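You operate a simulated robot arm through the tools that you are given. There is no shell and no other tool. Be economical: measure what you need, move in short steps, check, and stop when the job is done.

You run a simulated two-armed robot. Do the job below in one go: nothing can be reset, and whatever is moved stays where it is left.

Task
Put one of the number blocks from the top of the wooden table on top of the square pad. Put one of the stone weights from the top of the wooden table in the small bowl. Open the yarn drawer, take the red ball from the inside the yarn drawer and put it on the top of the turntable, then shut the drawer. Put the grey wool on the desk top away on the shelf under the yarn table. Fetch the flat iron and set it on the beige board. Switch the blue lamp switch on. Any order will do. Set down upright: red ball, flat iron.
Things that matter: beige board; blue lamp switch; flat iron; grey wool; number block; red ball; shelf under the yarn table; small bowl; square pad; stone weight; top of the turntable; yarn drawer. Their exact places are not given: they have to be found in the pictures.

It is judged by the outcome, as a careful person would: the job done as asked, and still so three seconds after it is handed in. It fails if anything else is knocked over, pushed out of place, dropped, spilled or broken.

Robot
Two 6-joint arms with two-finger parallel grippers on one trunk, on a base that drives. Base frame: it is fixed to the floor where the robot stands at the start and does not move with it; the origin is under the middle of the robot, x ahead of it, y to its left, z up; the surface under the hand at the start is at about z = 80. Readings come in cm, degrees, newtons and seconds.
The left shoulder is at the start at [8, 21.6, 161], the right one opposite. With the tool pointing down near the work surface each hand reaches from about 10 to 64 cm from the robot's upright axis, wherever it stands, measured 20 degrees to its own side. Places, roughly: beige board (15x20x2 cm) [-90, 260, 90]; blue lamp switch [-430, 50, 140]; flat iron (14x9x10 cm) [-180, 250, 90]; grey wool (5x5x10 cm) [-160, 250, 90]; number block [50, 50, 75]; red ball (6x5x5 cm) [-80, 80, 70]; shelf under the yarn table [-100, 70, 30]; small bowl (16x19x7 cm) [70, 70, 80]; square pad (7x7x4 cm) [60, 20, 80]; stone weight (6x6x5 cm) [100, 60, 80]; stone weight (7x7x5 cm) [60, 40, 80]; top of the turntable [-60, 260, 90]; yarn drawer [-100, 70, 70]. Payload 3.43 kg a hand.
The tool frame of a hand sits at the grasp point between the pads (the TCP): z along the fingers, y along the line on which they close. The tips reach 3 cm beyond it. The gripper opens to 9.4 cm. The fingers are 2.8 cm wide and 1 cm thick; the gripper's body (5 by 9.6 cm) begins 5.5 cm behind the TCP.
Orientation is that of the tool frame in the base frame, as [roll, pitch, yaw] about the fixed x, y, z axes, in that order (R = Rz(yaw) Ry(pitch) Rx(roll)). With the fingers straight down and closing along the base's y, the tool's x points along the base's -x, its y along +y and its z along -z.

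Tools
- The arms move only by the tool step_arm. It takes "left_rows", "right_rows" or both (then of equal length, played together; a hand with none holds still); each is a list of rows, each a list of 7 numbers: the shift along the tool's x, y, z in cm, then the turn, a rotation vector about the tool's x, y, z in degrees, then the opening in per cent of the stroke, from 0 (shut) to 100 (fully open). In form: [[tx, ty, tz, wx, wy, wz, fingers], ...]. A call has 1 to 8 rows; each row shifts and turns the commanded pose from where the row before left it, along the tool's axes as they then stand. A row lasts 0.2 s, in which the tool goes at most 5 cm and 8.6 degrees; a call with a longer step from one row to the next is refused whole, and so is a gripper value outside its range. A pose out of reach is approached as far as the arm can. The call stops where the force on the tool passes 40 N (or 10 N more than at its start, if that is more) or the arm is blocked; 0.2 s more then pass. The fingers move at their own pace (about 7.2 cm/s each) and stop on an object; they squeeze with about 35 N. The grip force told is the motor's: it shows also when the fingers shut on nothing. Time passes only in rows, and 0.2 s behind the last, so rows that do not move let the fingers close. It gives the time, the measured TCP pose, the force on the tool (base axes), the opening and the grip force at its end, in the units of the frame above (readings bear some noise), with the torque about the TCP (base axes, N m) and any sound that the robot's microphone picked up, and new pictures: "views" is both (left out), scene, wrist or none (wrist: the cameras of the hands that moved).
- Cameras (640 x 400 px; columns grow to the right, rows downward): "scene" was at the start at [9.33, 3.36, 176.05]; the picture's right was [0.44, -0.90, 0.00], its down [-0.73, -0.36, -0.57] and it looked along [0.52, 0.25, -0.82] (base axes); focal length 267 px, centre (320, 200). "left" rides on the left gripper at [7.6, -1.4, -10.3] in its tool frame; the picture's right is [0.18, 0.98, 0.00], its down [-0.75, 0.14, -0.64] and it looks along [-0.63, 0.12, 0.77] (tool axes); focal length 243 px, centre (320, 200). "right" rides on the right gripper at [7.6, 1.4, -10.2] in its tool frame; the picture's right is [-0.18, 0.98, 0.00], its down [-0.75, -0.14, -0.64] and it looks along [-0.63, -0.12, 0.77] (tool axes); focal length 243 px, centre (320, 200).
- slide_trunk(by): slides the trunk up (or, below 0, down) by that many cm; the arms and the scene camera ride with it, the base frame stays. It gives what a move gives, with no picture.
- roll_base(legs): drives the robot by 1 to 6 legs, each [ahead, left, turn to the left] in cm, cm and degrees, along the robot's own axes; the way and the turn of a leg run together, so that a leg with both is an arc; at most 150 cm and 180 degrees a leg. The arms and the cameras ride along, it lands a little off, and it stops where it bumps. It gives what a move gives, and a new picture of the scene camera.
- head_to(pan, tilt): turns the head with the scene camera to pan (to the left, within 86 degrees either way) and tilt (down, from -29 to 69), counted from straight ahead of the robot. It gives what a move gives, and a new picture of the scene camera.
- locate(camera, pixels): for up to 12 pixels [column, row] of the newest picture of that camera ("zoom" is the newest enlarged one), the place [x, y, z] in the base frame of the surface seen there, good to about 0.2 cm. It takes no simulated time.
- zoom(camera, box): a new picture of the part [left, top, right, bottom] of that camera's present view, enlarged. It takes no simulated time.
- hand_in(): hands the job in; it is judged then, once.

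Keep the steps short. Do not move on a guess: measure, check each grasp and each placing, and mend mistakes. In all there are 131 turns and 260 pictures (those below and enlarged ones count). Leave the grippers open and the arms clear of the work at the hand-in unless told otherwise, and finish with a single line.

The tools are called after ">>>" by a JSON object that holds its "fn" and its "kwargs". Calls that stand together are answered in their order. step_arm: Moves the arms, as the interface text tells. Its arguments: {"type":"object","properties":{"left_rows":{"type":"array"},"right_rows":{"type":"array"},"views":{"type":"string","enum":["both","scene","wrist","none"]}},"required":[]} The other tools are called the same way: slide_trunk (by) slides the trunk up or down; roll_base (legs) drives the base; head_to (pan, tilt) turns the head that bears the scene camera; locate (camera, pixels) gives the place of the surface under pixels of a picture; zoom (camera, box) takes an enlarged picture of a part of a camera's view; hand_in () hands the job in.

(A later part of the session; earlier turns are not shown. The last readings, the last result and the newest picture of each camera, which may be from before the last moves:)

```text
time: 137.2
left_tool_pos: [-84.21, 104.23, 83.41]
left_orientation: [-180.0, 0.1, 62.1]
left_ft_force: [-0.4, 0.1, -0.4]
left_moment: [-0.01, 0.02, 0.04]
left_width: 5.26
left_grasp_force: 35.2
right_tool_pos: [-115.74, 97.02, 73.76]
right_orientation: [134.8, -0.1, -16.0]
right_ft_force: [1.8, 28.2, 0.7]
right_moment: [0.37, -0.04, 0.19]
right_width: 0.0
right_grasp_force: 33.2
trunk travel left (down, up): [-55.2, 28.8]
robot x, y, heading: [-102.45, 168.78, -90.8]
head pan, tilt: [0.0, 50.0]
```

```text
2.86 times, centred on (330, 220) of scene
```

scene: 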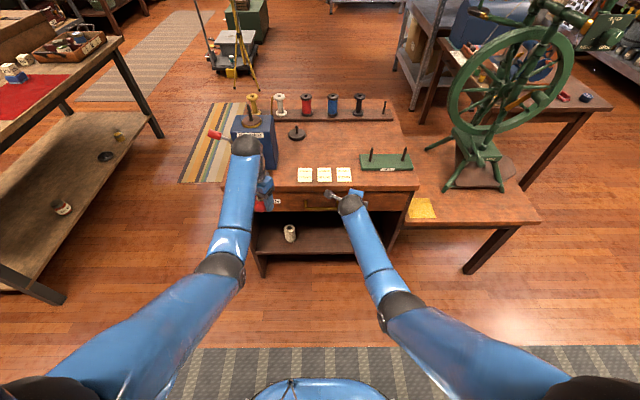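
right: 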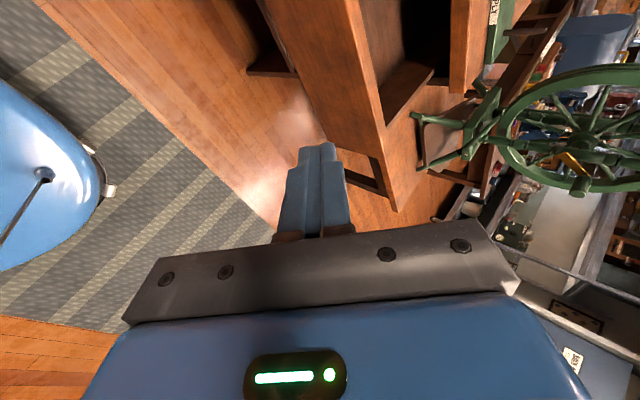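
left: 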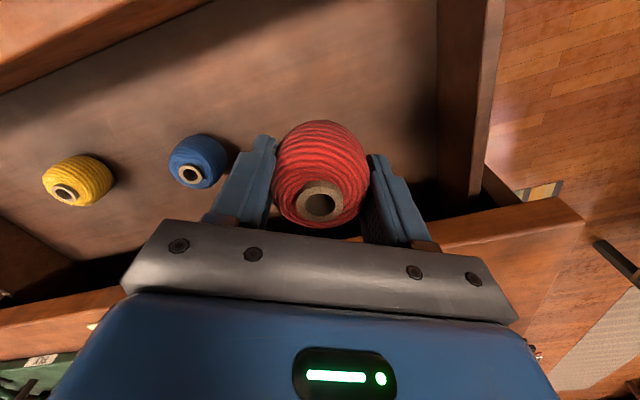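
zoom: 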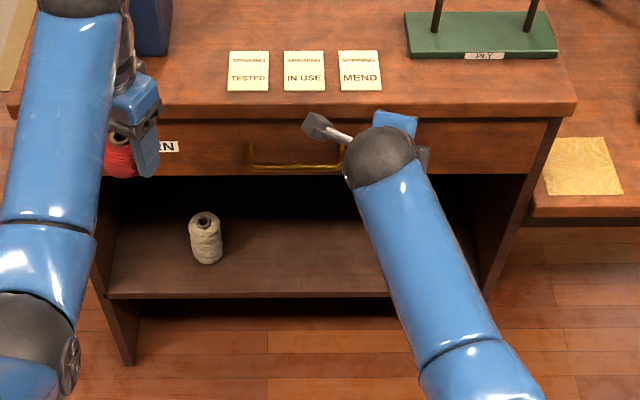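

28 N resistance, so the drawer is against its stop. Back off the right hand and verify.

>>> {"fn": "step_arm", "kwargs": {"right_rows": [[-0.69, -1.7, -1.7, 0, 0, 0, 0], [-1.1, -2.7, -2.7, 0, 0, 0, 0], [-1.1, -2.7, -2.7, 0, 0, 0, 0], [-1.1, -2.7, -2.7, 0, 0, 0, 50], [-1.1, -2.7, -2.7, 0, 0, 0, 50], [0, 0, 0, 0, 0, 0, 50]], "views": "scene"}}

>>> {"fn": "slide_trunk", "kwargs": {"by": 28.8}}

>>> {"fn": "zoom", "kwargs": {"camera": "scene", "box": [220, 150, 440, 290]}}

```text
time: 138.6
left_tool_pos: [-84.28, 103.76, 83.14]
left_orientation: [-180.0, 0.0, 62.1]
left_ft_force: [0.0, 0.4, 0.2]
left_moment: [0.03, 0.05, 0.0]
left_width: 5.27
left_grasp_force: 34.9
right_tool_pos: [-115.72, 114.72, 73.84]
right_orientation: [134.7, -0.3, -15.9]
right_ft_force: [0.9, -0.6, -0.5]
right_moment: [0.0, -0.01, 0.02]
right_width: 4.74
right_grasp_force: 0.0
trunk travel left (down, up): [-55.2, 28.8]
robot x, y, heading: [-102.45, 168.72, -90.1]
head pan, tilt: [0.0, 50.0]
```

scene: 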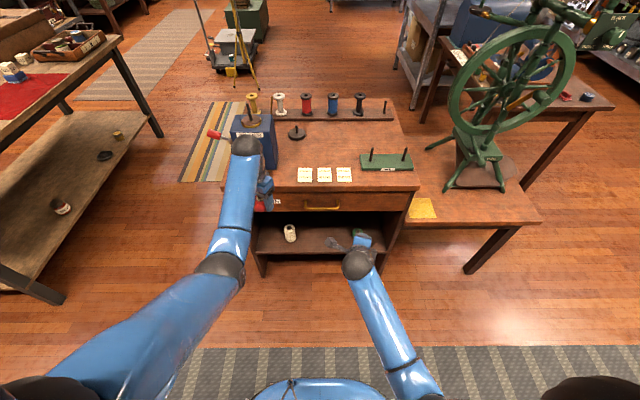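

```text
time: 141.5
left_tool_pos: [-84.26, 103.89, 111.98]
left_orientation: [179.9, 0.0, 62.1]
left_ft_force: [0.1, -0.5, -0.4]
left_moment: [-0.01, 0.01, -0.01]
left_width: 5.25
left_grasp_force: 35.3
right_tool_pos: [-115.78, 114.68, 102.54]
right_orientation: [134.7, -0.4, -16.0]
right_ft_force: [-0.9, -0.2, -0.4]
right_moment: [0.01, 0.02, 0.01]
right_width: 4.72
right_grasp_force: 0.0
trunk travel left (down, up): [-84.0, 0.0]
robot x, y, heading: [-102.6, 168.35, -90.1]
head pan, tilt: [0.0, 50.0]
```

```text
2.86 times, centred on (330, 220) of scene
```

zoom: 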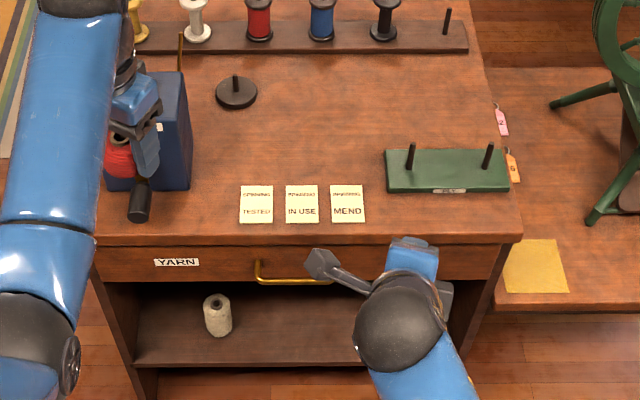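

Drawer is shut flush. Now I'll turn 180° to the left, away from the spinning wheel, to face the white table.

>>> {"fn": "roll_base", "kwargs": {"legs": [[0, 0, 180]]}}

```text
time: 149.4
left_tool_pos: [-125.92, 231.92, 112.03]
left_orientation: [179.9, 0.1, -113.2]
left_ft_force: [-1.4, -0.2, 0.5]
left_moment: [-0.04, 0.02, -0.04]
left_width: 5.27
left_grasp_force: 34.9
right_tool_pos: [-93.58, 223.69, 102.6]
right_orientation: [134.6, -0.2, 168.6]
right_ft_force: [0.2, -0.1, 0.4]
right_moment: [0.02, 0.01, 0.02]
right_width: 4.69
right_grasp_force: 0.0
trunk travel left (down, up): [-84.0, 0.0]
robot x, y, heading: [-102.6, 168.79, 94.3]
head pan, tilt: [0.0, 50.0]
```

scene: 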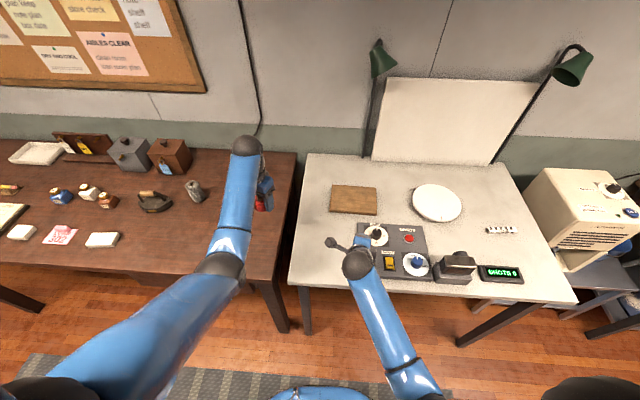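

Clear view now. I'll measure the board, turntable, iron, wool and table edges.

>>> {"fn": "locate", "kwargs": {"camera": "scene", "pixels": [[354, 200], [436, 203], [415, 205], [460, 205], [436, 188], [436, 220], [154, 200], [196, 190], [430, 290], [240, 275], [455, 258], [378, 65]]}}

>>> {"fn": "zoom", "kwargs": {"camera": "scene", "box": [110, 150, 290, 260]}}

```text
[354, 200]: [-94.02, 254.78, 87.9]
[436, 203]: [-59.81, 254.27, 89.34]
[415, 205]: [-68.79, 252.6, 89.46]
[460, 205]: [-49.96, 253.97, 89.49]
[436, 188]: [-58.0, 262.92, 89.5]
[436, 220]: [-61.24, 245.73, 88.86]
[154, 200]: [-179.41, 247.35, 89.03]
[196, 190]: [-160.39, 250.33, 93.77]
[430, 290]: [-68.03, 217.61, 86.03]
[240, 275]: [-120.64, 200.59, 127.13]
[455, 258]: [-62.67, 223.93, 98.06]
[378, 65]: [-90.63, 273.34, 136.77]
```

```text
3.56 times, centred on (200, 205) of scene
```

zoom: 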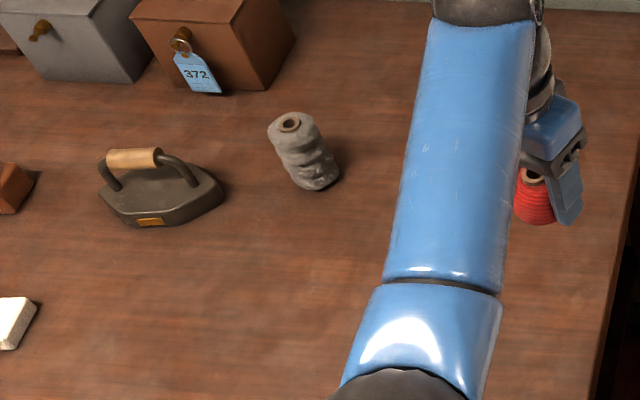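

Turntable centre (−59.7,254,89.4). I'll raise the right hand so it clears the panel, then straighten and slide right.

>>> {"fn": "step_arm", "kwargs": {"right_rows": [[0, 2, -4, 0, 0, 0, 50], [0, 2, -4, 0, 0, 0, 50], [0, 2, -4, 0, 0, 0, 50], [0, 2, -4, 0, 0, 0, 50], [0, 0, 0, 0, 0, 0, 50]], "views": "none"}}

```text
time: 150.6
left_tool_pos: [-126.01, 231.87, 111.98]
left_orientation: [179.9, 0.1, -113.3]
left_ft_force: [-0.2, -0.2, -0.2]
left_moment: [-0.01, -0.01, 0.0]
left_width: 5.22
left_grasp_force: 35.1
right_tool_pos: [-94.75, 217.74, 119.58]
right_orientation: [134.7, -0.3, 168.6]
right_ft_force: [-0.3, 0.6, -0.5]
right_moment: [-0.01, 0.03, -0.02]
right_width: 4.71
right_grasp_force: 0.1
trunk travel left (down, up): [-84.0, 0.0]
robot x, y, heading: [-102.54, 168.9, 94.1]
head pan, tilt: [0.0, 50.0]
```

>>> {"fn": "roll_base", "kwargs": {"legs": [[0, 0, -4.2], [0, -62, 0], [8, 0, 0]]}}

```text
time: 155.3
left_tool_pos: [-57.21, 240.03, 112.62]
left_orientation: [179.7, 0.6, -118.4]
left_ft_force: [0.9, -1.4, 0.3]
left_moment: [0.11, -0.02, 0.0]
left_width: 5.25
left_grasp_force: 34.9
right_tool_pos: [-27.4, 223.22, 120.06]
right_orientation: [134.1, -0.4, 163.6]
right_ft_force: [-0.4, -0.6, 1.6]
right_moment: [0.04, -0.01, 0.02]
right_width: 4.69
right_grasp_force: 0.0
trunk travel left (down, up): [-84.0, 0.0]
robot x, y, heading: [-39.38, 176.36, 89.2]
head pan, tilt: [0.0, 50.0]
```

scene: 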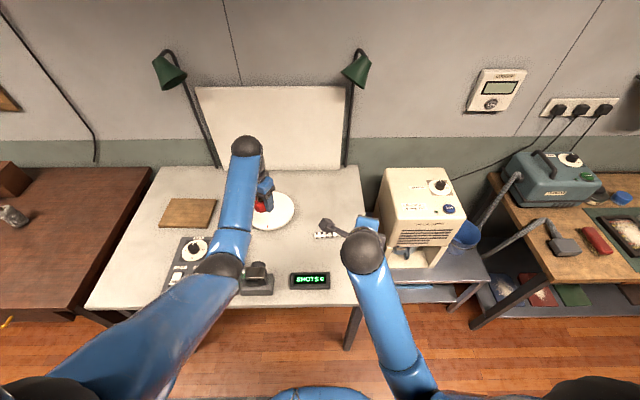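

I'll edge ahead 4 cm, then bring the ball over the front-centre of the disc.

>>> {"fn": "roll_base", "kwargs": {"legs": [[4, 0, 0]]}}

>>> {"fn": "step_arm", "kwargs": {"left_rows": [[-1.6, 1.7, 1, 0, 0, 0, 0], [-1.5, 1.7, 1, 0, 0, 0, 0], [-1.5, 1.7, 1, 0, 0, 0, 0], [0, 0, 0, 0, 0, 0, 0]], "views": "wrist"}}

```text
time: 156.2
left_tool_pos: [-57.01, 244.21, 112.55]
left_orientation: [179.7, 0.5, -118.5]
left_ft_force: [-0.1, 0.0, 0.6]
left_moment: [0.08, -0.04, 0.0]
left_width: 5.24
left_grasp_force: 34.4
right_tool_pos: [-27.28, 227.34, 119.96]
right_orientation: [134.2, -0.4, 163.6]
right_ft_force: [-0.2, -1.1, -0.1]
right_moment: [0.04, 0.03, 0.01]
right_width: 4.69
right_grasp_force: 0.0
trunk travel left (down, up): [-84.0, 0.0]
robot x, y, heading: [-39.28, 180.22, 89.0]
head pan, tilt: [0.0, 50.0]
```

scene: 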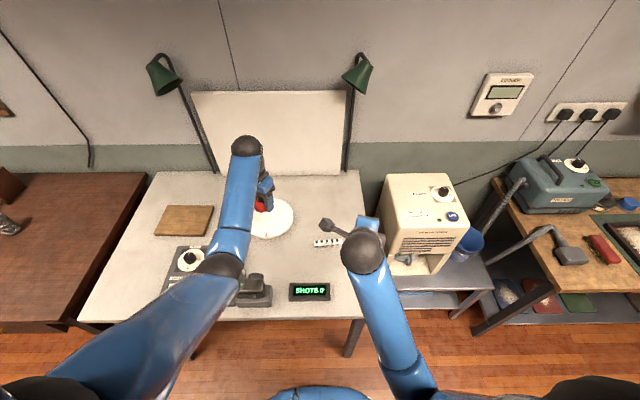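

```text
time: 157.2
left_tool_pos: [-59.47, 251.81, 108.95]
left_orientation: [-179.9, 0.1, -118.4]
left_ft_force: [0.4, 0.4, -1.6]
left_moment: [-0.04, 0.02, 0.04]
left_width: 5.28
left_grasp_force: 34.9
right_tool_pos: [-27.35, 228.52, 119.49]
right_orientation: [134.8, -0.2, 163.6]
right_ft_force: [-0.3, 0.3, -0.3]
right_moment: [-0.02, -0.01, -0.03]
right_width: 4.71
right_grasp_force: 0.1
trunk travel left (down, up): [-84.0, 0.0]
robot x, y, heading: [-39.25, 179.87, 89.3]
head pan, tilt: [0.0, 50.0]
```

left: 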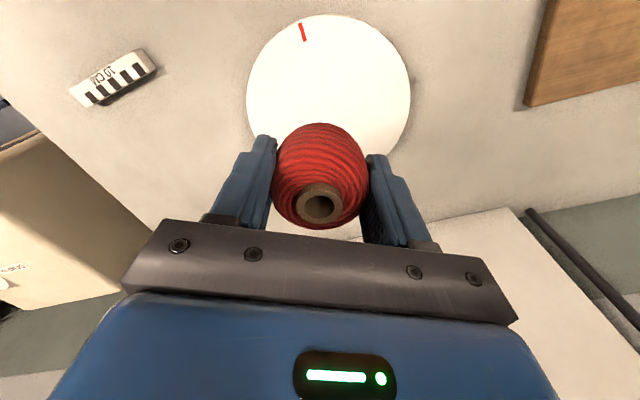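

Over the disc. Before lowering I'll check the printer's clearance from my right hand.

>>> {"fn": "locate", "kwargs": {"camera": "scene", "pixels": [[388, 195], [385, 175], [395, 235], [430, 262], [325, 225], [350, 285]]}}

```text
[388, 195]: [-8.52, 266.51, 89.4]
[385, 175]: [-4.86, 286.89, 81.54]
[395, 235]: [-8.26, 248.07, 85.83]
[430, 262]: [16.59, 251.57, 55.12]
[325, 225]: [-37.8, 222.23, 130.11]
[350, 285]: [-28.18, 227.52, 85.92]
```

>>> {"fn": "slide_trunk", "kwargs": {"by": -15}}

>>> {"fn": "step_arm", "kwargs": {"left_rows": [[0, 0, 0.5, 0, 0, 0, 0], [0, 0, 0.3, 0, 0, 0, 0], [0, 0, 0, 0, 0, 0, 0]], "views": "wrist"}}

```text
time: 158.9
left_tool_pos: [-59.34, 251.47, 93.93]
left_orientation: [180.0, 0.0, -118.5]
left_ft_force: [-0.7, -0.4, 0.4]
left_moment: [0.0, -0.01, 0.0]
left_width: 5.25
left_grasp_force: 35.0
right_tool_pos: [-27.27, 228.25, 104.55]
right_orientation: [134.7, -0.3, 163.6]
right_ft_force: [0.0, -0.6, 0.3]
right_moment: [0.0, 0.04, 0.0]
right_width: 4.67
right_grasp_force: 0.0
trunk travel left (down, up): [-69.0, 15.0]
robot x, y, heading: [-39.42, 180.0, 89.3]
head pan, tilt: [0.0, 50.0]
```

```text
time: 159.7
left_tool_pos: [-59.46, 251.57, 93.27]
left_orientation: [-180.0, 0.0, -118.4]
left_ft_force: [0.2, -0.1, 0.6]
left_moment: [-0.02, -0.01, 0.03]
left_width: 5.27
left_grasp_force: 35.1
right_tool_pos: [-27.35, 228.19, 104.53]
right_orientation: [134.6, -0.3, 163.5]
right_ft_force: [0.1, 0.1, -0.1]
right_moment: [0.0, -0.03, 0.0]
right_width: 4.69
right_grasp_force: 0.0
trunk travel left (down, up): [-69.0, 15.0]
robot x, y, heading: [-39.27, 180.12, 89.3]
head pan, tilt: [0.0, 50.0]
```

left: 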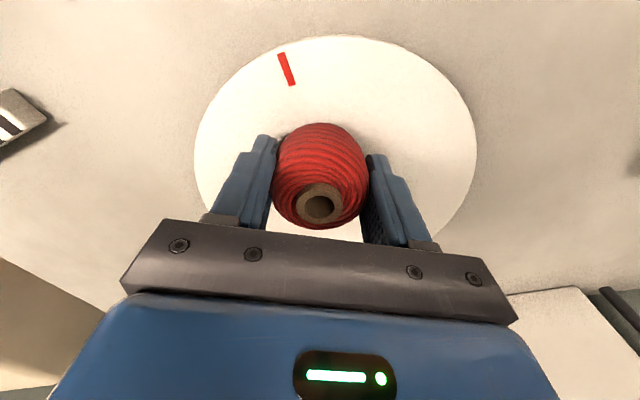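

Bottom is ~0.3 cm above the disc. Lower the rest, open, and rise.

>>> {"fn": "step_arm", "kwargs": {"left_rows": [[0, 0, 0.3, 0, 0, 0, 0], [0, 0, 0, 0, 0, 0, 0], [0, 0, 0, 0, 0, 0, 70], [0, 0, 0, 0, 0, 0, 90], [0, 0, 0, 0, 0, 0, 90], [0, 0, -3, 0, 0, 0, 90], [0, 0, -4, 0, 0, 0, 90], [0, 0, -3, 0, 0, 0, 90]], "views": "wrist"}}

```text
time: 161.5
left_tool_pos: [-59.46, 251.67, 102.93]
left_orientation: [-180.0, 0.0, -118.4]
left_ft_force: [0.1, -0.1, -0.3]
left_moment: [-0.01, 0.01, 0.0]
left_width: 8.44
left_grasp_force: 0.1
right_tool_pos: [-27.28, 228.4, 104.47]
right_orientation: [134.7, -0.3, 163.6]
right_ft_force: [-1.0, 0.1, 0.6]
right_moment: [0.01, -0.03, 0.04]
right_width: 4.7
right_grasp_force: 0.2
trunk travel left (down, up): [-69.0, 15.0]
robot x, y, heading: [-39.3, 179.84, 89.1]
head pan, tilt: [0.0, 50.0]
```

left: 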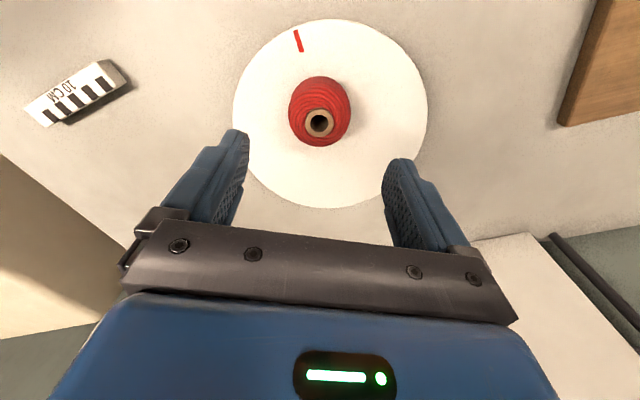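

The red ball stands upright on the disc. Next I'll turn the left hand to close along y for the iron handle, and roll the right hand so its fingers close level.

>>> {"fn": "step_arm", "kwargs": {"left_rows": [[0, 0, -1, 0, 0, 8.5, 100], [0, 0, 0, 0, 0, 8.5, 100], [0, 0, 0, 0, 0, 8.5, 100], [0, 0, 0, 0, 0, 8.5, 100], [0, 0, 0, 0, 0, 8.5, 100], [0, 0, 0, 0, 0, 8.5, 100], [0, 0, 0, 0, 0, 8.5, 100], [0, 0, 0, 0, 0, 2.1, 100]], "right_rows": [[0, 0, 0, 0, 0, -8.5, 100], [0, 0, 0, 0, 0, -8.5, 100], [0, 0, 0, 0, 0, -8.5, 100], [0, 0, 0, 0, 0, -8.5, 100], [0, 0, 0, 0, 0, -8.5, 100], [0, 0, 0, 0, 0, -8.5, 100], [0, 0, 0, 0, 0, -8.5, 100], [0, 0, 0, 0, 0, -8.5, 100]], "views": "none"}}

>>> {"fn": "slide_trunk", "kwargs": {"by": 15}}

>>> {"fn": "step_arm", "kwargs": {"left_rows": [[0, -4, 2, 0, 0, 0, 100], [0, -4, 2, 0, 0, 0, 100], [0, -2, 1, 0, 0, 0, 100]], "right_rows": [[0, 0, 0, 0, 0, -8.5, 100], [0, 0, 0, 0, 0, -8.5, 100], [0, 0, 0, 0, 0, -5, 100]], "views": "none"}}

```text
time: 163.3
left_tool_pos: [-59.41, 251.6, 103.88]
left_orientation: [-180.0, 0.0, 179.9]
left_ft_force: [1.2, -0.1, 0.3]
left_moment: [0.0, 0.02, 0.0]
left_width: 9.42
left_grasp_force: 0.1
right_tool_pos: [-27.4, 228.17, 104.59]
right_orientation: [159.1, 41.1, -136.3]
right_ft_force: [-0.5, 0.1, 0.4]
right_moment: [-0.02, 0.04, 0.02]
right_width: 9.41
right_grasp_force: 0.0
trunk travel left (down, up): [-69.0, 15.0]
robot x, y, heading: [-39.38, 179.56, 89.1]
head pan, tilt: [0.0, 50.0]
```

```text
time: 165.1
left_tool_pos: [-59.58, 251.59, 118.97]
left_orientation: [179.9, 0.0, -180.0]
left_ft_force: [-0.4, -0.2, -0.6]
left_moment: [-0.05, 0.04, 0.01]
left_width: 9.38
left_grasp_force: 0.0
right_tool_pos: [-27.4, 228.2, 119.39]
right_orientation: [158.9, 41.0, -136.5]
right_ft_force: [0.1, 0.1, 0.0]
right_moment: [-0.05, -0.03, 0.01]
right_width: 9.39
right_grasp_force: 0.0
trunk travel left (down, up): [-84.0, 0.0]
robot x, y, heading: [-39.26, 179.91, 89.2]
head pan, tilt: [0.0, 50.0]
```

```text
time: 165.9
left_tool_pos: [-59.57, 242.36, 112.96]
left_orientation: [179.8, -0.1, -180.0]
left_ft_force: [0.7, 0.3, 0.2]
left_moment: [0.04, -0.04, 0.02]
left_width: 9.42
left_grasp_force: 0.0
left hand out of reach, approached as far as the arm can: row 2, 3
right_tool_pos: [-27.33, 228.32, 119.47]
right_orientation: [179.8, 45.3, -106.6]
right_ft_force: [0.3, 0.5, -0.1]
right_moment: [0.02, 0.04, 0.01]
right_width: 9.41
right_grasp_force: 0.0
trunk travel left (down, up): [-84.0, 0.0]
robot x, y, heading: [-39.19, 180.04, 89.3]
head pan, tilt: [0.0, 50.0]
```

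Now slide left about 118 cm to stand before the iron and wool.

>>> {"fn": "roll_base", "kwargs": {"legs": [[0, 118, 0.7]]}}

```text
time: 171.9
left_tool_pos: [-179.23, 242.37, 112.99]
left_orientation: [179.8, -0.1, -178.8]
left_ft_force: [-0.1, -0.2, 0.5]
left_moment: [-0.01, 0.01, -0.02]
left_width: 9.39
left_grasp_force: 0.0
right_tool_pos: [-146.88, 228.89, 119.5]
right_orientation: [179.6, 45.3, -105.5]
right_ft_force: [1.3, -0.1, -0.3]
right_moment: [0.02, 0.02, 0.01]
right_width: 9.39
right_grasp_force: 0.1
trunk travel left (down, up): [-84.0, 0.0]
robot x, y, heading: [-157.92, 180.38, 90.4]
head pan, tilt: [0.0, 50.0]
```

scene: 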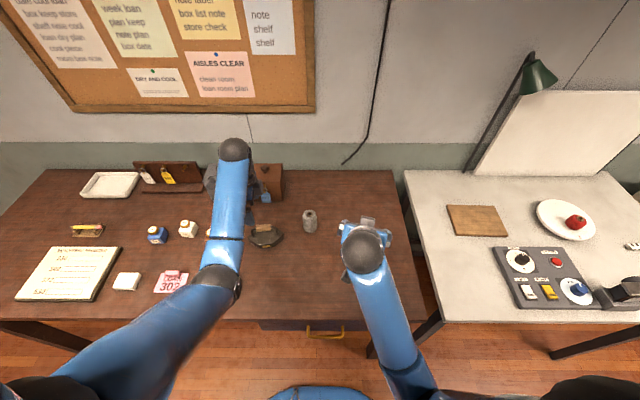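

>>> {"fn": "zoom", "kwargs": {"camera": "left", "box": [100, 0, 540, 275]}}

>>> {"fn": "zoom", "kwargs": {"camera": "scene", "box": [190, 150, 350, 270]}}

```text
1.45 times, centred on (320, 138) of left
```

zoom: 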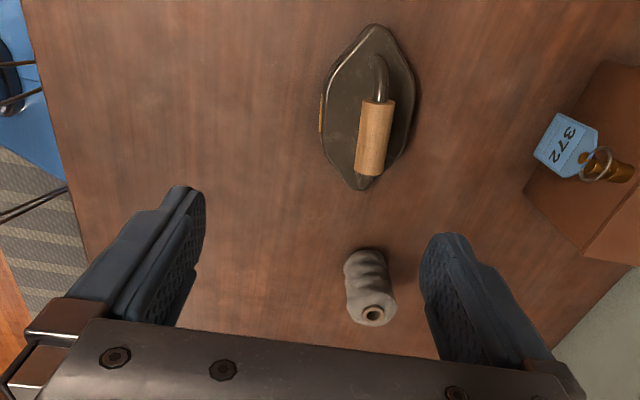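

```text
3.33 times, centred on (270, 210) of scene
```

zoom: 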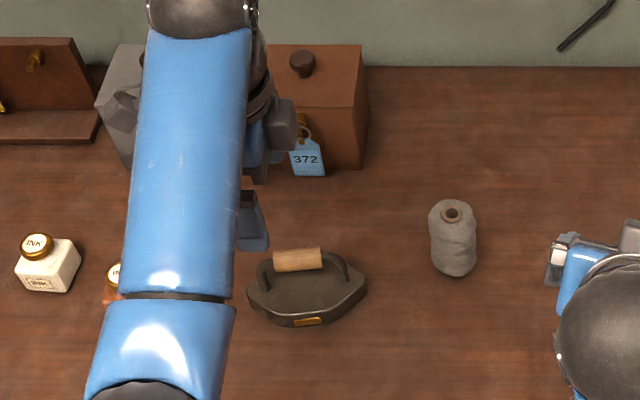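

>>> {"fn": "locate", "kwargs": {"camera": "zoom", "pixels": [[276, 262], [298, 260], [318, 256], [252, 280], [366, 285], [300, 320], [265, 270], [342, 265], [452, 212], [434, 240], [475, 240], [453, 270]]}}

```text
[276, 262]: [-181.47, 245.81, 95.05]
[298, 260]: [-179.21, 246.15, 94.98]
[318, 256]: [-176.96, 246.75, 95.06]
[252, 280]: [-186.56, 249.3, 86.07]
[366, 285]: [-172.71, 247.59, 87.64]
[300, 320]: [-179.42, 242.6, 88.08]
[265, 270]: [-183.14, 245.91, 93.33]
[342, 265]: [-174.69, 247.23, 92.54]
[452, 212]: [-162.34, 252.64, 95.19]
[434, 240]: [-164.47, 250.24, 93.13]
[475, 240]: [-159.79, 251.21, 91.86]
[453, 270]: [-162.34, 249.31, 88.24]
```

Handle centre (−179.2,247,94.5), turned 12°. I'll align and come down to z≈103.

>>> {"fn": "step_arm", "kwargs": {"left_rows": [[0, 2.3, 0, 0, 0, -5.5, 100], [0, 2.3, 0, 0, 0, -5.5, 100], [0, 0, 4.5, 0, 0, 0, 100], [0, 0, 4.5, 0, 0, 0, 100], [0, 0, 0, 0, 0, 0, 100]], "views": "wrist"}}

>>> {"fn": "locate", "kwargs": {"camera": "left", "pixels": [[320, 100], [320, 120], [320, 140]]}}

```text
time: 173.1
left_tool_pos: [-179.57, 247.19, 103.85]
left_orientation: [179.8, 0.0, -167.8]
left_ft_force: [-0.3, -0.3, 0.9]
left_moment: [-0.01, -0.03, -0.05]
left_width: 9.38
left_grasp_force: 0.0
right_tool_pos: [-146.96, 228.97, 119.55]
right_orientation: [179.7, 45.4, -105.4]
right_ft_force: [-1.4, -0.1, 0.4]
right_moment: [-0.03, 0.02, 0.0]
right_width: 9.39
right_grasp_force: 0.0
trunk travel left (down, up): [-84.0, 0.0]
robot x, y, heading: [-158.09, 180.49, 90.2]
head pan, tilt: [0.0, 50.0]
```

left: 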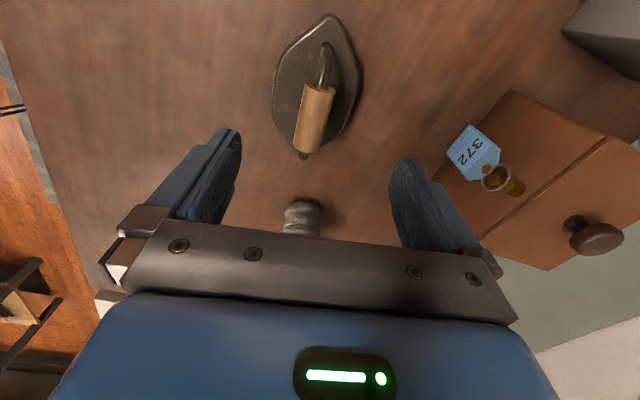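

```text
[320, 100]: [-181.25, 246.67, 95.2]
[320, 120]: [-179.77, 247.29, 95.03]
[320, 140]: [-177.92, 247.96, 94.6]
```

Aligned over the handle. Trunk −5, then arm down 5.4 and close.

>>> {"fn": "slide_trunk", "kwargs": {"by": -5}}

>>> {"fn": "step_arm", "kwargs": {"left_rows": [[0.2, 0, 2.7, 0, 0, 0, 100], [0, 0, 2.7, 0, 0, 0, 100], [0, 0, 0, 0, 0, 0, 100], [0, 0, 0, 0, 0, 0, 0], [0, 0, 0, 0, 0, 0, 0], [0, 0, 0, 0, 0, 0, 0], [0, 0, 0, 0, 0, 0, 0]], "views": "wrist"}}

```text
time: 174.0
left_tool_pos: [-179.64, 247.21, 98.95]
left_orientation: [179.8, 0.0, -167.8]
left_ft_force: [1.0, -0.1, -0.4]
left_moment: [-0.04, 0.0, 0.01]
left_width: 9.41
left_grasp_force: 0.0
right_tool_pos: [-146.87, 228.94, 114.54]
right_orientation: [179.6, 45.3, -105.5]
right_ft_force: [-0.1, -0.2, 0.6]
right_moment: [-0.01, -0.03, 0.01]
right_width: 9.39
right_grasp_force: 0.1
trunk travel left (down, up): [-79.0, 5.0]
robot x, y, heading: [-157.95, 180.53, 90.5]
head pan, tilt: [0.0, 50.0]
```

```text
time: 175.6
left_tool_pos: [-179.77, 247.14, 93.45]
left_orientation: [179.9, 0.0, -167.8]
left_ft_force: [2.0, -3.1, 0.7]
left_moment: [-0.17, 0.12, 0.03]
left_width: 2.92
left_grasp_force: 34.6
right_tool_pos: [-146.83, 229.0, 114.44]
right_orientation: [179.6, 45.3, -105.5]
right_ft_force: [-0.5, 0.7, -0.8]
right_moment: [0.0, 0.02, 0.01]
right_width: 9.4
right_grasp_force: 0.0
trunk travel left (down, up): [-79.0, 5.0]
robot x, y, heading: [-158.0, 180.32, 90.4]
head pan, tilt: [0.0, 50.0]
```

left: 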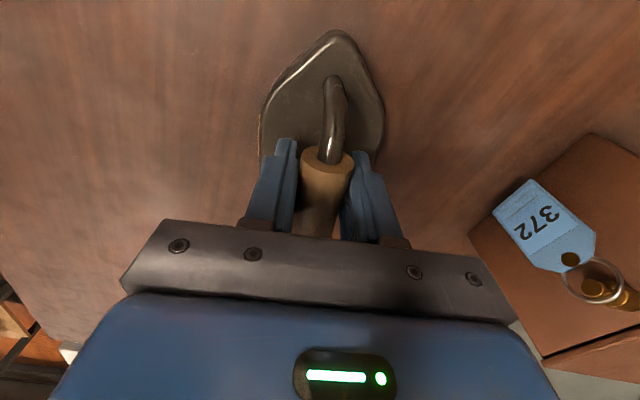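

Handle held (2.9 cm). Lift the iron 12 cm and swing the right hand's heading towards the wool.

>>> {"fn": "step_arm", "kwargs": {"left_rows": [[0, 0, -2, 0, 0, 0, 0], [0, 0, -3, 0, 0, 0, 0], [0, 0, -3, 0, 0, 0, 0], [0, 0, -4, 0, 0, 0, 0], [0, -3, 0, 0, 0, 0, 0], [0, 0, 0, 0, 0, 0, 0]], "right_rows": [[0, 0, 0, -5.4, 0, -5.4, 100], [0, 0, 0, -5.4, 0, -5.4, 100], [0, 0, 0, -5.4, 0, -5.4, 100], [0, 0, 0, -5.4, 0, -5.4, 100], [0, 0, 0, -5.4, 0, -5.4, 100], [0, 0, 0, 0, 0, 0, 100]], "views": "both"}}

```text
time: 177.0
left_tool_pos: [-179.16, 244.23, 105.42]
left_orientation: [179.9, 0.1, -167.7]
left_ft_force: [0.3, 0.0, -12.6]
left_moment: [-0.03, 0.08, 0.0]
left_width: 2.96
left_grasp_force: 35.2
right_tool_pos: [-146.96, 228.97, 114.39]
right_orientation: [-180.0, 45.5, -66.8]
right_ft_force: [-0.3, -0.4, 0.2]
right_moment: [-0.01, 0.0, 0.01]
right_width: 9.39
right_grasp_force: 0.0
trunk travel left (down, up): [-79.0, 5.0]
robot x, y, heading: [-157.5, 180.4, 90.5]
head pan, tilt: [0.0, 50.0]
```

scene: 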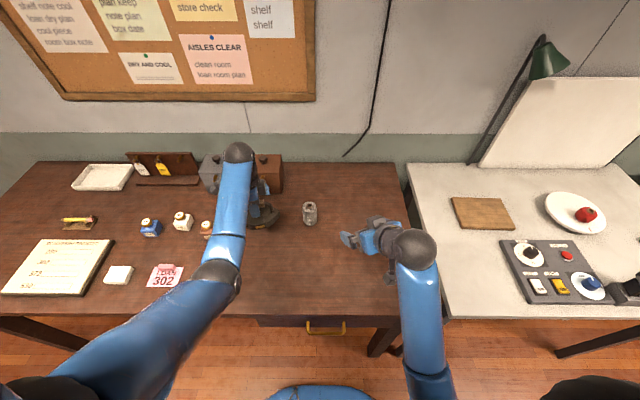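
right: 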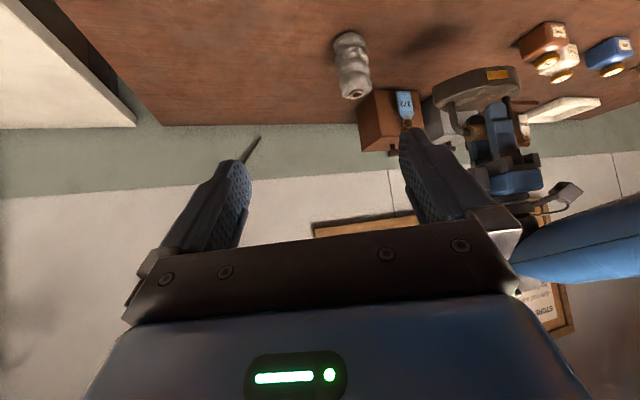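
left: 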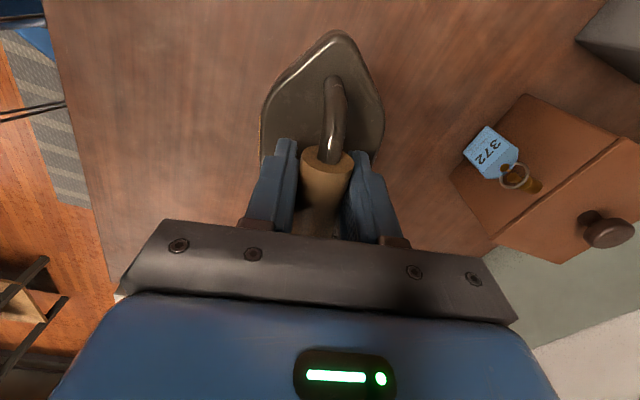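

Iron lifted (12.6 N). Wool lies straight along the right hand's pointing line. I'll centre laterally and advance 26 cm, then check.

>>> {"fn": "step_arm", "kwargs": {"right_rows": [[-1.2, 2.5, 3, 0, 0, 0, 100], [-1.2, 2.5, 3, 0, 0, 0, 100], [0, 0, 5, 0, 0, 0, 100], [0, 0, 5, 0, 0, 0, 100], [0, 0, 5, 0, 0, 0, 100], [0, 0, 5, 0, 0, 0, 100], [0, 0, 0, 0, 0, 0, 100]], "views": "wrist"}}

```text
time: 178.6
left_tool_pos: [-179.13, 244.36, 105.3]
left_orientation: [179.9, -0.1, -167.8]
left_ft_force: [0.1, -0.2, -12.3]
left_moment: [0.01, 0.11, -0.01]
left_width: 2.9
left_grasp_force: 34.8
right_tool_pos: [-159.23, 245.74, 97.51]
right_orientation: [180.0, 45.4, -67.0]
right_ft_force: [0.2, -0.2, 0.2]
right_moment: [-0.01, 0.03, 0.0]
right_width: 9.41
right_grasp_force: 0.1
trunk travel left (down, up): [-79.0, 5.0]
robot x, y, heading: [-157.78, 180.68, 90.2]
head pan, tilt: [0.0, 50.0]
```

right: 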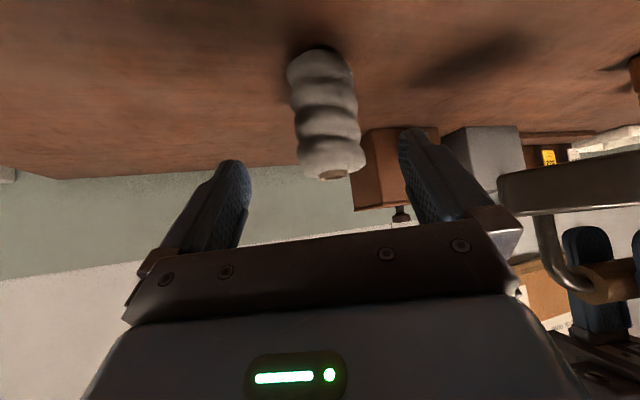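

>>> {"fn": "step_arm", "kwargs": {"right_rows": [[-0.3, 0.3, 3, 0, 0, 0, 100], [0, 0, 3, 0, 0, 0, 100], [0, 0, 2.6, 0, 0, 0, 100], [0, 0, 0, 0, 0, 0, 0], [0, 0, 0, 0, 0, 0, 0], [0, 0, 0, 0, 0, 0, 0]], "views": "wrist"}}

```text
time: 180.0
left_tool_pos: [-179.22, 244.28, 105.33]
left_orientation: [179.9, 0.0, -167.9]
left_ft_force: [0.8, 0.5, -13.1]
left_moment: [0.0, 0.08, 0.02]
left_width: 2.93
left_grasp_force: 34.8
right_tool_pos: [-162.21, 251.5, 91.87]
right_orientation: [179.9, 45.4, -67.0]
right_ft_force: [-0.6, 0.0, 0.3]
right_moment: [0.03, 0.02, -0.01]
right_width: 4.96
right_grasp_force: 34.8
trunk travel left (down, up): [-79.0, 5.0]
robot x, y, heading: [-157.71, 180.58, 90.6]
head pan, tilt: [0.0, 50.0]
```

right: 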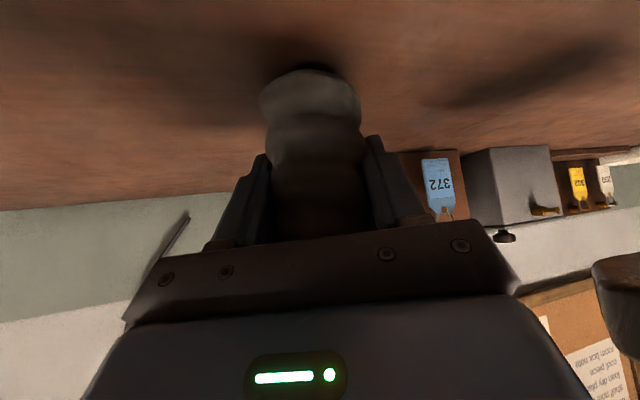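

Wool held (5.0 cm). Lift straight up, then draw back.

>>> {"fn": "step_arm", "kwargs": {"right_rows": [[-1.4, 0, -1.4, 0, 0, 0, 0], [-2.8, 0, -2.8, 0, 0, 0, 0], [-2.8, 0, -2.8, 0, 0, 0, 0], [0, 0, -4.5, 0, 0, 0, 0], [0, 0, -4.5, 0, 0, 0, 0], [0, 0, -4.5, 0, 0, 0, 0], [0, 0, -4.5, 0, 0, 0, 0], [0, 0, 0, 0, 0, 0, 0]], "views": "wrist"}}

>>> {"fn": "slide_trunk", "kwargs": {"by": 5}}

```text
time: 181.8
left_tool_pos: [-179.18, 244.35, 105.29]
left_orientation: [-179.9, 0.0, -167.8]
left_ft_force: [0.2, -0.2, -12.8]
left_moment: [-0.03, 0.05, -0.01]
left_width: 2.92
left_grasp_force: 35.1
right_tool_pos: [-157.15, 239.43, 114.56]
right_orientation: [180.0, 45.3, -67.0]
right_ft_force: [0.3, 0.6, -0.3]
right_moment: [0.04, -0.04, -0.01]
right_width: 4.93
right_grasp_force: 35.1
trunk travel left (down, up): [-79.0, 5.0]
robot x, y, heading: [-157.81, 180.2, 90.3]
head pan, tilt: [0.0, 50.0]
```

right: 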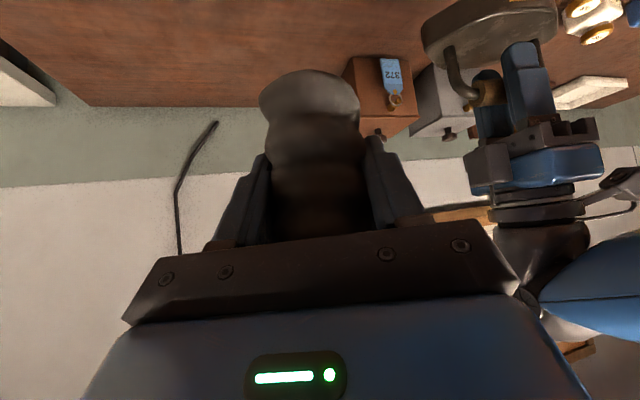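

```text
time: 182.7
left_tool_pos: [-179.26, 244.26, 110.31]
left_orientation: [-180.0, 0.0, -167.8]
left_ft_force: [-0.1, -0.5, -12.8]
left_moment: [-0.01, 0.06, 0.02]
left_width: 2.91
left_grasp_force: 35.1
right_tool_pos: [-157.18, 239.51, 119.43]
right_orientation: [179.9, 45.3, -66.9]
right_ft_force: [0.0, 0.3, -0.4]
right_moment: [-0.01, -0.01, 0.03]
right_width: 4.94
right_grasp_force: 35.0
trunk travel left (down, up): [-84.0, 0.0]
robot x, y, heading: [-157.68, 180.01, 90.5]
head pan, tilt: [0.0, 50.0]
```

Both are in hand. Slide right 85 cm so the iron lines up with the board.

>>> {"fn": "roll_base", "kwargs": {"legs": [[0, -85, -0.5]]}}

```text
time: 187.2
left_tool_pos: [-95.58, 244.57, 110.37]
left_orientation: [180.0, 0.2, -168.4]
left_ft_force: [-0.2, -0.4, -13.4]
left_moment: [-0.03, 0.04, -0.01]
left_width: 2.9
left_grasp_force: 34.9
right_tool_pos: [-73.61, 239.63, 119.57]
right_orientation: [-179.9, 45.4, -67.6]
right_ft_force: [-0.2, 0.2, 0.2]
right_moment: [0.0, -0.03, -0.03]
right_width: 4.9
right_grasp_force: 34.8
trunk travel left (down, up): [-84.0, 0.0]
robot x, y, heading: [-74.84, 180.45, 89.7]
head pan, tilt: [0.0, 50.0]
```

scene: 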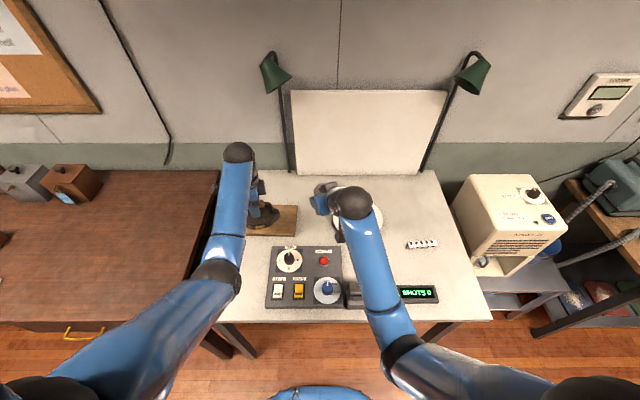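

>>> {"fn": "step_arm", "kwargs": {"left_rows": [[-1.1, 2.7, 1, 0, 0, 0, 0], [-1.1, 2.7, 1, 0, 0, 0, 0], [-1.1, 2.7, 1, 0, 0, 0, 0], [0, 0, 0, 0, 0, 0, 0]], "views": "both"}}

```text
time: 188.2
left_tool_pos: [-93.67, 253.22, 107.35]
left_orientation: [179.9, 0.1, -168.4]
left_ft_force: [0.2, -0.7, -10.7]
left_moment: [0.1, 0.05, -0.02]
left_width: 2.44
left_grasp_force: 35.6
right_tool_pos: [-73.29, 239.66, 119.64]
right_orientation: [179.9, 45.3, -67.5]
right_ft_force: [-1.0, -0.1, -0.4]
right_moment: [0.0, 0.0, -0.01]
right_width: 4.88
right_grasp_force: 35.2
trunk travel left (down, up): [-84.0, 0.0]
robot x, y, heading: [-75.1, 179.9, 89.7]
head pan, tilt: [0.0, 50.0]
```

scene: 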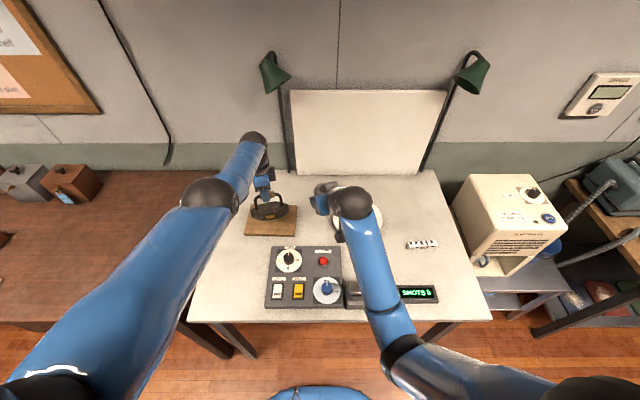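
left: 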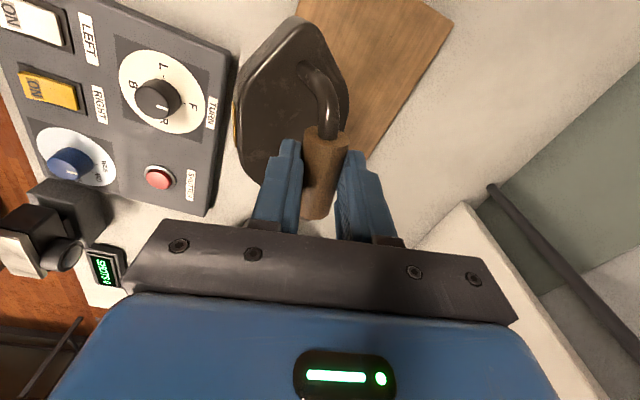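

The iron has shifted in the grip (width 2.9→2.4). Time is frozen, so I'll look closely before lowering.

>>> {"fn": "zoom", "kwargs": {"camera": "scene", "box": [210, 150, 350, 260]}}

>>> {"fn": "locate", "kwargs": {"camera": "left", "pixels": [[290, 20], [260, 100], [330, 60], [325, 135], [325, 200], [270, 140], [345, 110], [320, 75], [300, 110], [440, 30]]}}

```text
3.64 times, centred on (280, 205) of scene
```

zoom: 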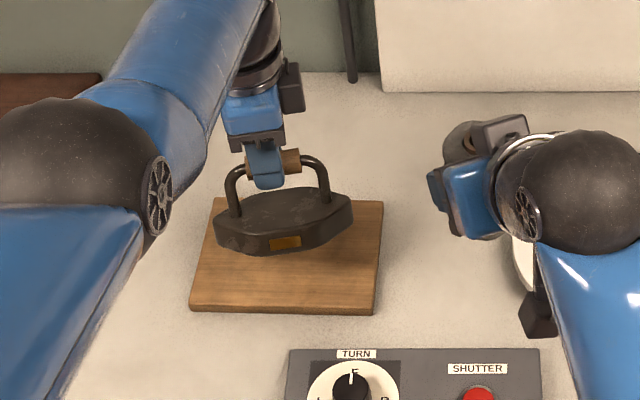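

```text
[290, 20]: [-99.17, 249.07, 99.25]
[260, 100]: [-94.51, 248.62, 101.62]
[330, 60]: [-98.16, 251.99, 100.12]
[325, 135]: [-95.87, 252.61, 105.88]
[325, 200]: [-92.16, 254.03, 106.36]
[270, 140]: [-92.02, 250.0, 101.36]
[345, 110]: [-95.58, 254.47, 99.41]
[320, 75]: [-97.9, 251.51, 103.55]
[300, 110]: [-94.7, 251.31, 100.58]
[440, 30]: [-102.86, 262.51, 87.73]
```

The iron has tipped about the handle axis by ~20° but is over the board. I'll lower it smoothly with the trunk and let the board level it.

>>> {"fn": "slide_trunk", "kwargs": {"by": -9.5}}

>>> {"fn": "zoom", "kwargs": {"camera": "left", "box": [0, 0, 640, 400]}}

>>> {"fn": "zoom", "kwargs": {"camera": "scene", "box": [210, 150, 350, 260]}}

```text
time: 189.4
left_tool_pos: [-93.67, 252.98, 98.17]
left_orientation: [179.9, 0.0, -168.4]
left_ft_force: [0.7, -7.3, 6.1]
left_moment: [-0.04, -0.22, -0.14]
left_width: 2.47
left_grasp_force: 34.8
right_tool_pos: [-73.25, 239.29, 110.12]
right_orientation: [179.9, 45.5, -67.6]
right_ft_force: [-0.2, -0.2, -0.5]
right_moment: [0.02, -0.04, -0.01]
right_width: 4.88
right_grasp_force: 35.9
trunk travel left (down, up): [-74.5, 9.5]
robot x, y, heading: [-74.36, 180.75, 89.8]
head pan, tilt: [0.0, 50.0]
```

```text
1.00 times, centred on (320, 200) of left (not enlarged: the box is as wide or as high as the picture)
```

zoom: 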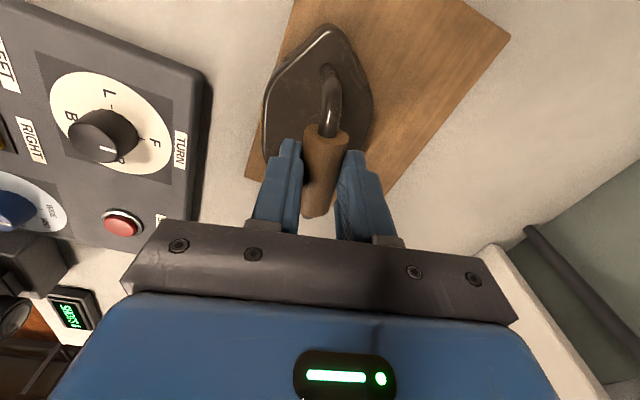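

```text
3.64 times, centred on (280, 205) of scene
```

zoom: 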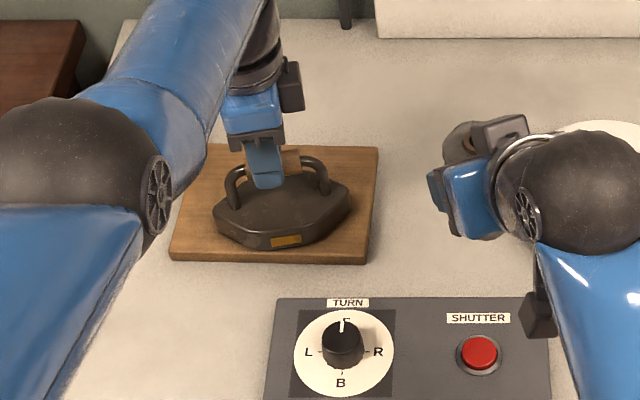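

It's in contact (net upward force). I'll check whether its base is level on the board.

>>> {"fn": "locate", "kwargs": {"camera": "zoom", "pixels": [[220, 215], [345, 200], [285, 228], [290, 195], [280, 258], [215, 250], [360, 255], [290, 165], [243, 172], [318, 160], [275, 248], [300, 152]]}}

```text
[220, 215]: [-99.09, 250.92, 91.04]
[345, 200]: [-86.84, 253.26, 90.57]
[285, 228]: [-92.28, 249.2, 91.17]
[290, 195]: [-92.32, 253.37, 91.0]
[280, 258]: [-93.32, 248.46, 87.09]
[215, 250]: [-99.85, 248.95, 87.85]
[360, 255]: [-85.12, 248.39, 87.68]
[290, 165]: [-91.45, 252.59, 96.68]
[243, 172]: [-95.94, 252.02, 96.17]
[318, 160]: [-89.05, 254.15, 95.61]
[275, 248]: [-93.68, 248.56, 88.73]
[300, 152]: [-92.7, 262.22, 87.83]
```

Iron's top face reads z≈91.0 across, so it sits level and wholly on the board, centred at about (−93,253). Release and rise.

>>> {"fn": "step_arm", "kwargs": {"left_rows": [[0, 0, 0, 0, 0, 0, 30], [0, 0, 0, 0, 0, 0, 50], [0, 0, 0, 0, 0, 0, 80], [0, 0, 0, 0, 0, 0, 100], [0, 0, -3, 0, 0, 0, 100], [0, 0, -4, 0, 0, 0, 100], [0, 0, -3, 0, 0, 0, 100], [0, 0, 0, 0, 0, 0, 100]], "views": "both"}}

```text
time: 191.2
left_tool_pos: [-93.37, 253.11, 108.06]
left_orientation: [180.0, 0.1, -168.4]
left_ft_force: [-0.5, 0.6, 0.5]
left_moment: [0.0, -0.02, 0.02]
left_width: 9.41
left_grasp_force: 0.1
right_tool_pos: [-73.31, 239.51, 109.98]
right_orientation: [-179.9, 45.4, -67.5]
right_ft_force: [0.3, 0.3, -0.1]
right_moment: [-0.03, 0.02, 0.03]
right_width: 4.89
right_grasp_force: 34.5
trunk travel left (down, up): [-74.5, 9.5]
robot x, y, heading: [-74.66, 180.38, 89.7]
head pan, tilt: [0.0, 50.0]
```

scene: 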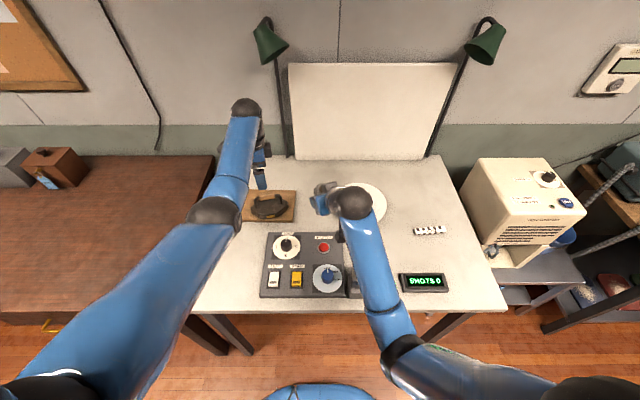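
left: 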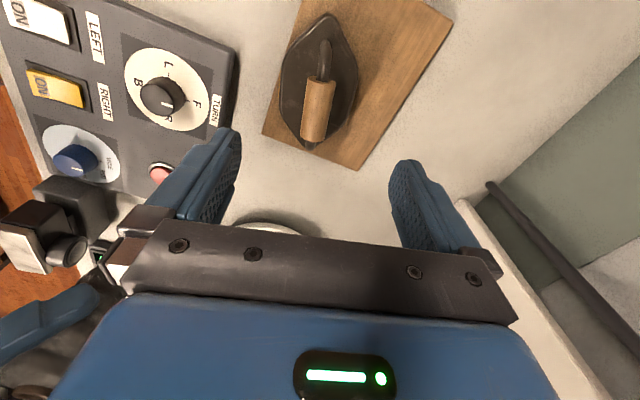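

Iron is properly on the board. Now for the wool: trunk up, then swing the left hand out to the side so it stays clear of the yarn table later.

>>> {"fn": "slide_trunk", "kwargs": {"by": 9.5}}

>>> {"fn": "step_arm", "kwargs": {"left_rows": [[0, -4.8, 0.5, 0, 0, 0, 100], [0, -4.8, 0.8, 0, 0, 0, 100], [3, -3.9, 0.5, 0, 0, 0, 100], [3, -3.9, 0.5, 0, 0, 0, 100], [3.9, -3, 0.6, 0, 0, 0, 100], [3.9, -3, 0.6, 0, 0, 0, 100], [3.9, -3, 0.6, 0, 0, 0, 100], [3.9, -3, 0.6, 0, 0, 0, 100]], "views": "none"}}

>>> {"fn": "step_arm", "kwargs": {"left_rows": [[4.7, -1, 0.8, 0, 0, 0, 100], [4.7, -1, 0.8, 0, 0, 0, 100], [4.7, -1, 0.8, 0, 0, 0, 100], [4.7, -1, 0.8, 0, 0, 0, 100], [0, 0, 0, 0, 0, 0, 100]], "views": "scene"}}

```text
time: 192.5
left_tool_pos: [-93.48, 253.05, 117.48]
left_orientation: [180.0, 0.0, -168.4]
left_ft_force: [-0.2, -0.2, 0.1]
left_moment: [-0.07, -0.02, 0.0]
left_width: 9.4
left_grasp_force: 0.0
right_tool_pos: [-73.23, 239.38, 119.63]
right_orientation: [179.9, 45.3, -67.7]
right_ft_force: [0.1, 0.7, -0.4]
right_moment: [0.0, 0.02, 0.01]
right_width: 4.89
right_grasp_force: 35.2
trunk travel left (down, up): [-84.0, 0.0]
robot x, y, heading: [-74.44, 180.56, 89.9]
head pan, tilt: [0.0, 50.0]
```

```text
time: 194.3
left_tool_pos: [-108.6, 224.77, 105.14]
left_orientation: [179.6, -0.1, -168.3]
left_ft_force: [-0.7, 0.0, -0.5]
left_moment: [-0.02, 0.0, 0.0]
left_width: 9.43
left_grasp_force: 0.1
left hand out of reach, approached as far as the arm can: row 2, 3, 4, 5, 6, 7
right_tool_pos: [-73.3, 239.28, 119.78]
right_orientation: [-179.9, 45.5, -67.5]
right_ft_force: [0.0, -0.3, -0.8]
right_moment: [-0.03, -0.02, -0.01]
right_width: 4.86
right_grasp_force: 34.9
trunk travel left (down, up): [-84.0, 0.0]
robot x, y, heading: [-74.81, 180.51, 89.8]
head pan, tilt: [0.0, 50.0]
```

```text
time: 195.5
left_tool_pos: [-126.16, 217.41, 102.08]
left_orientation: [179.8, 0.0, -168.4]
left_ft_force: [-0.3, -1.0, 0.9]
left_moment: [0.01, 0.02, -0.02]
left_width: 9.4
left_grasp_force: 0.1
right_tool_pos: [-73.33, 239.23, 119.72]
right_orientation: [-179.9, 45.4, -67.6]
right_ft_force: [0.1, 0.9, 0.2]
right_moment: [0.02, 0.01, 0.02]
right_width: 4.86
right_grasp_force: 34.4
trunk travel left (down, up): [-84.0, 0.0]
robot x, y, heading: [-74.98, 180.51, 89.8]
head pan, tilt: [0.0, 50.0]
```

scene: 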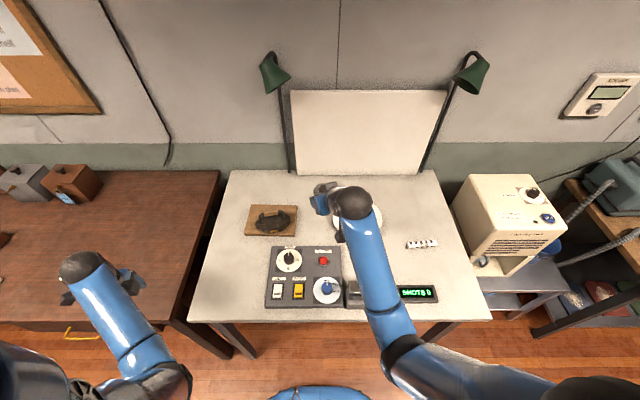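

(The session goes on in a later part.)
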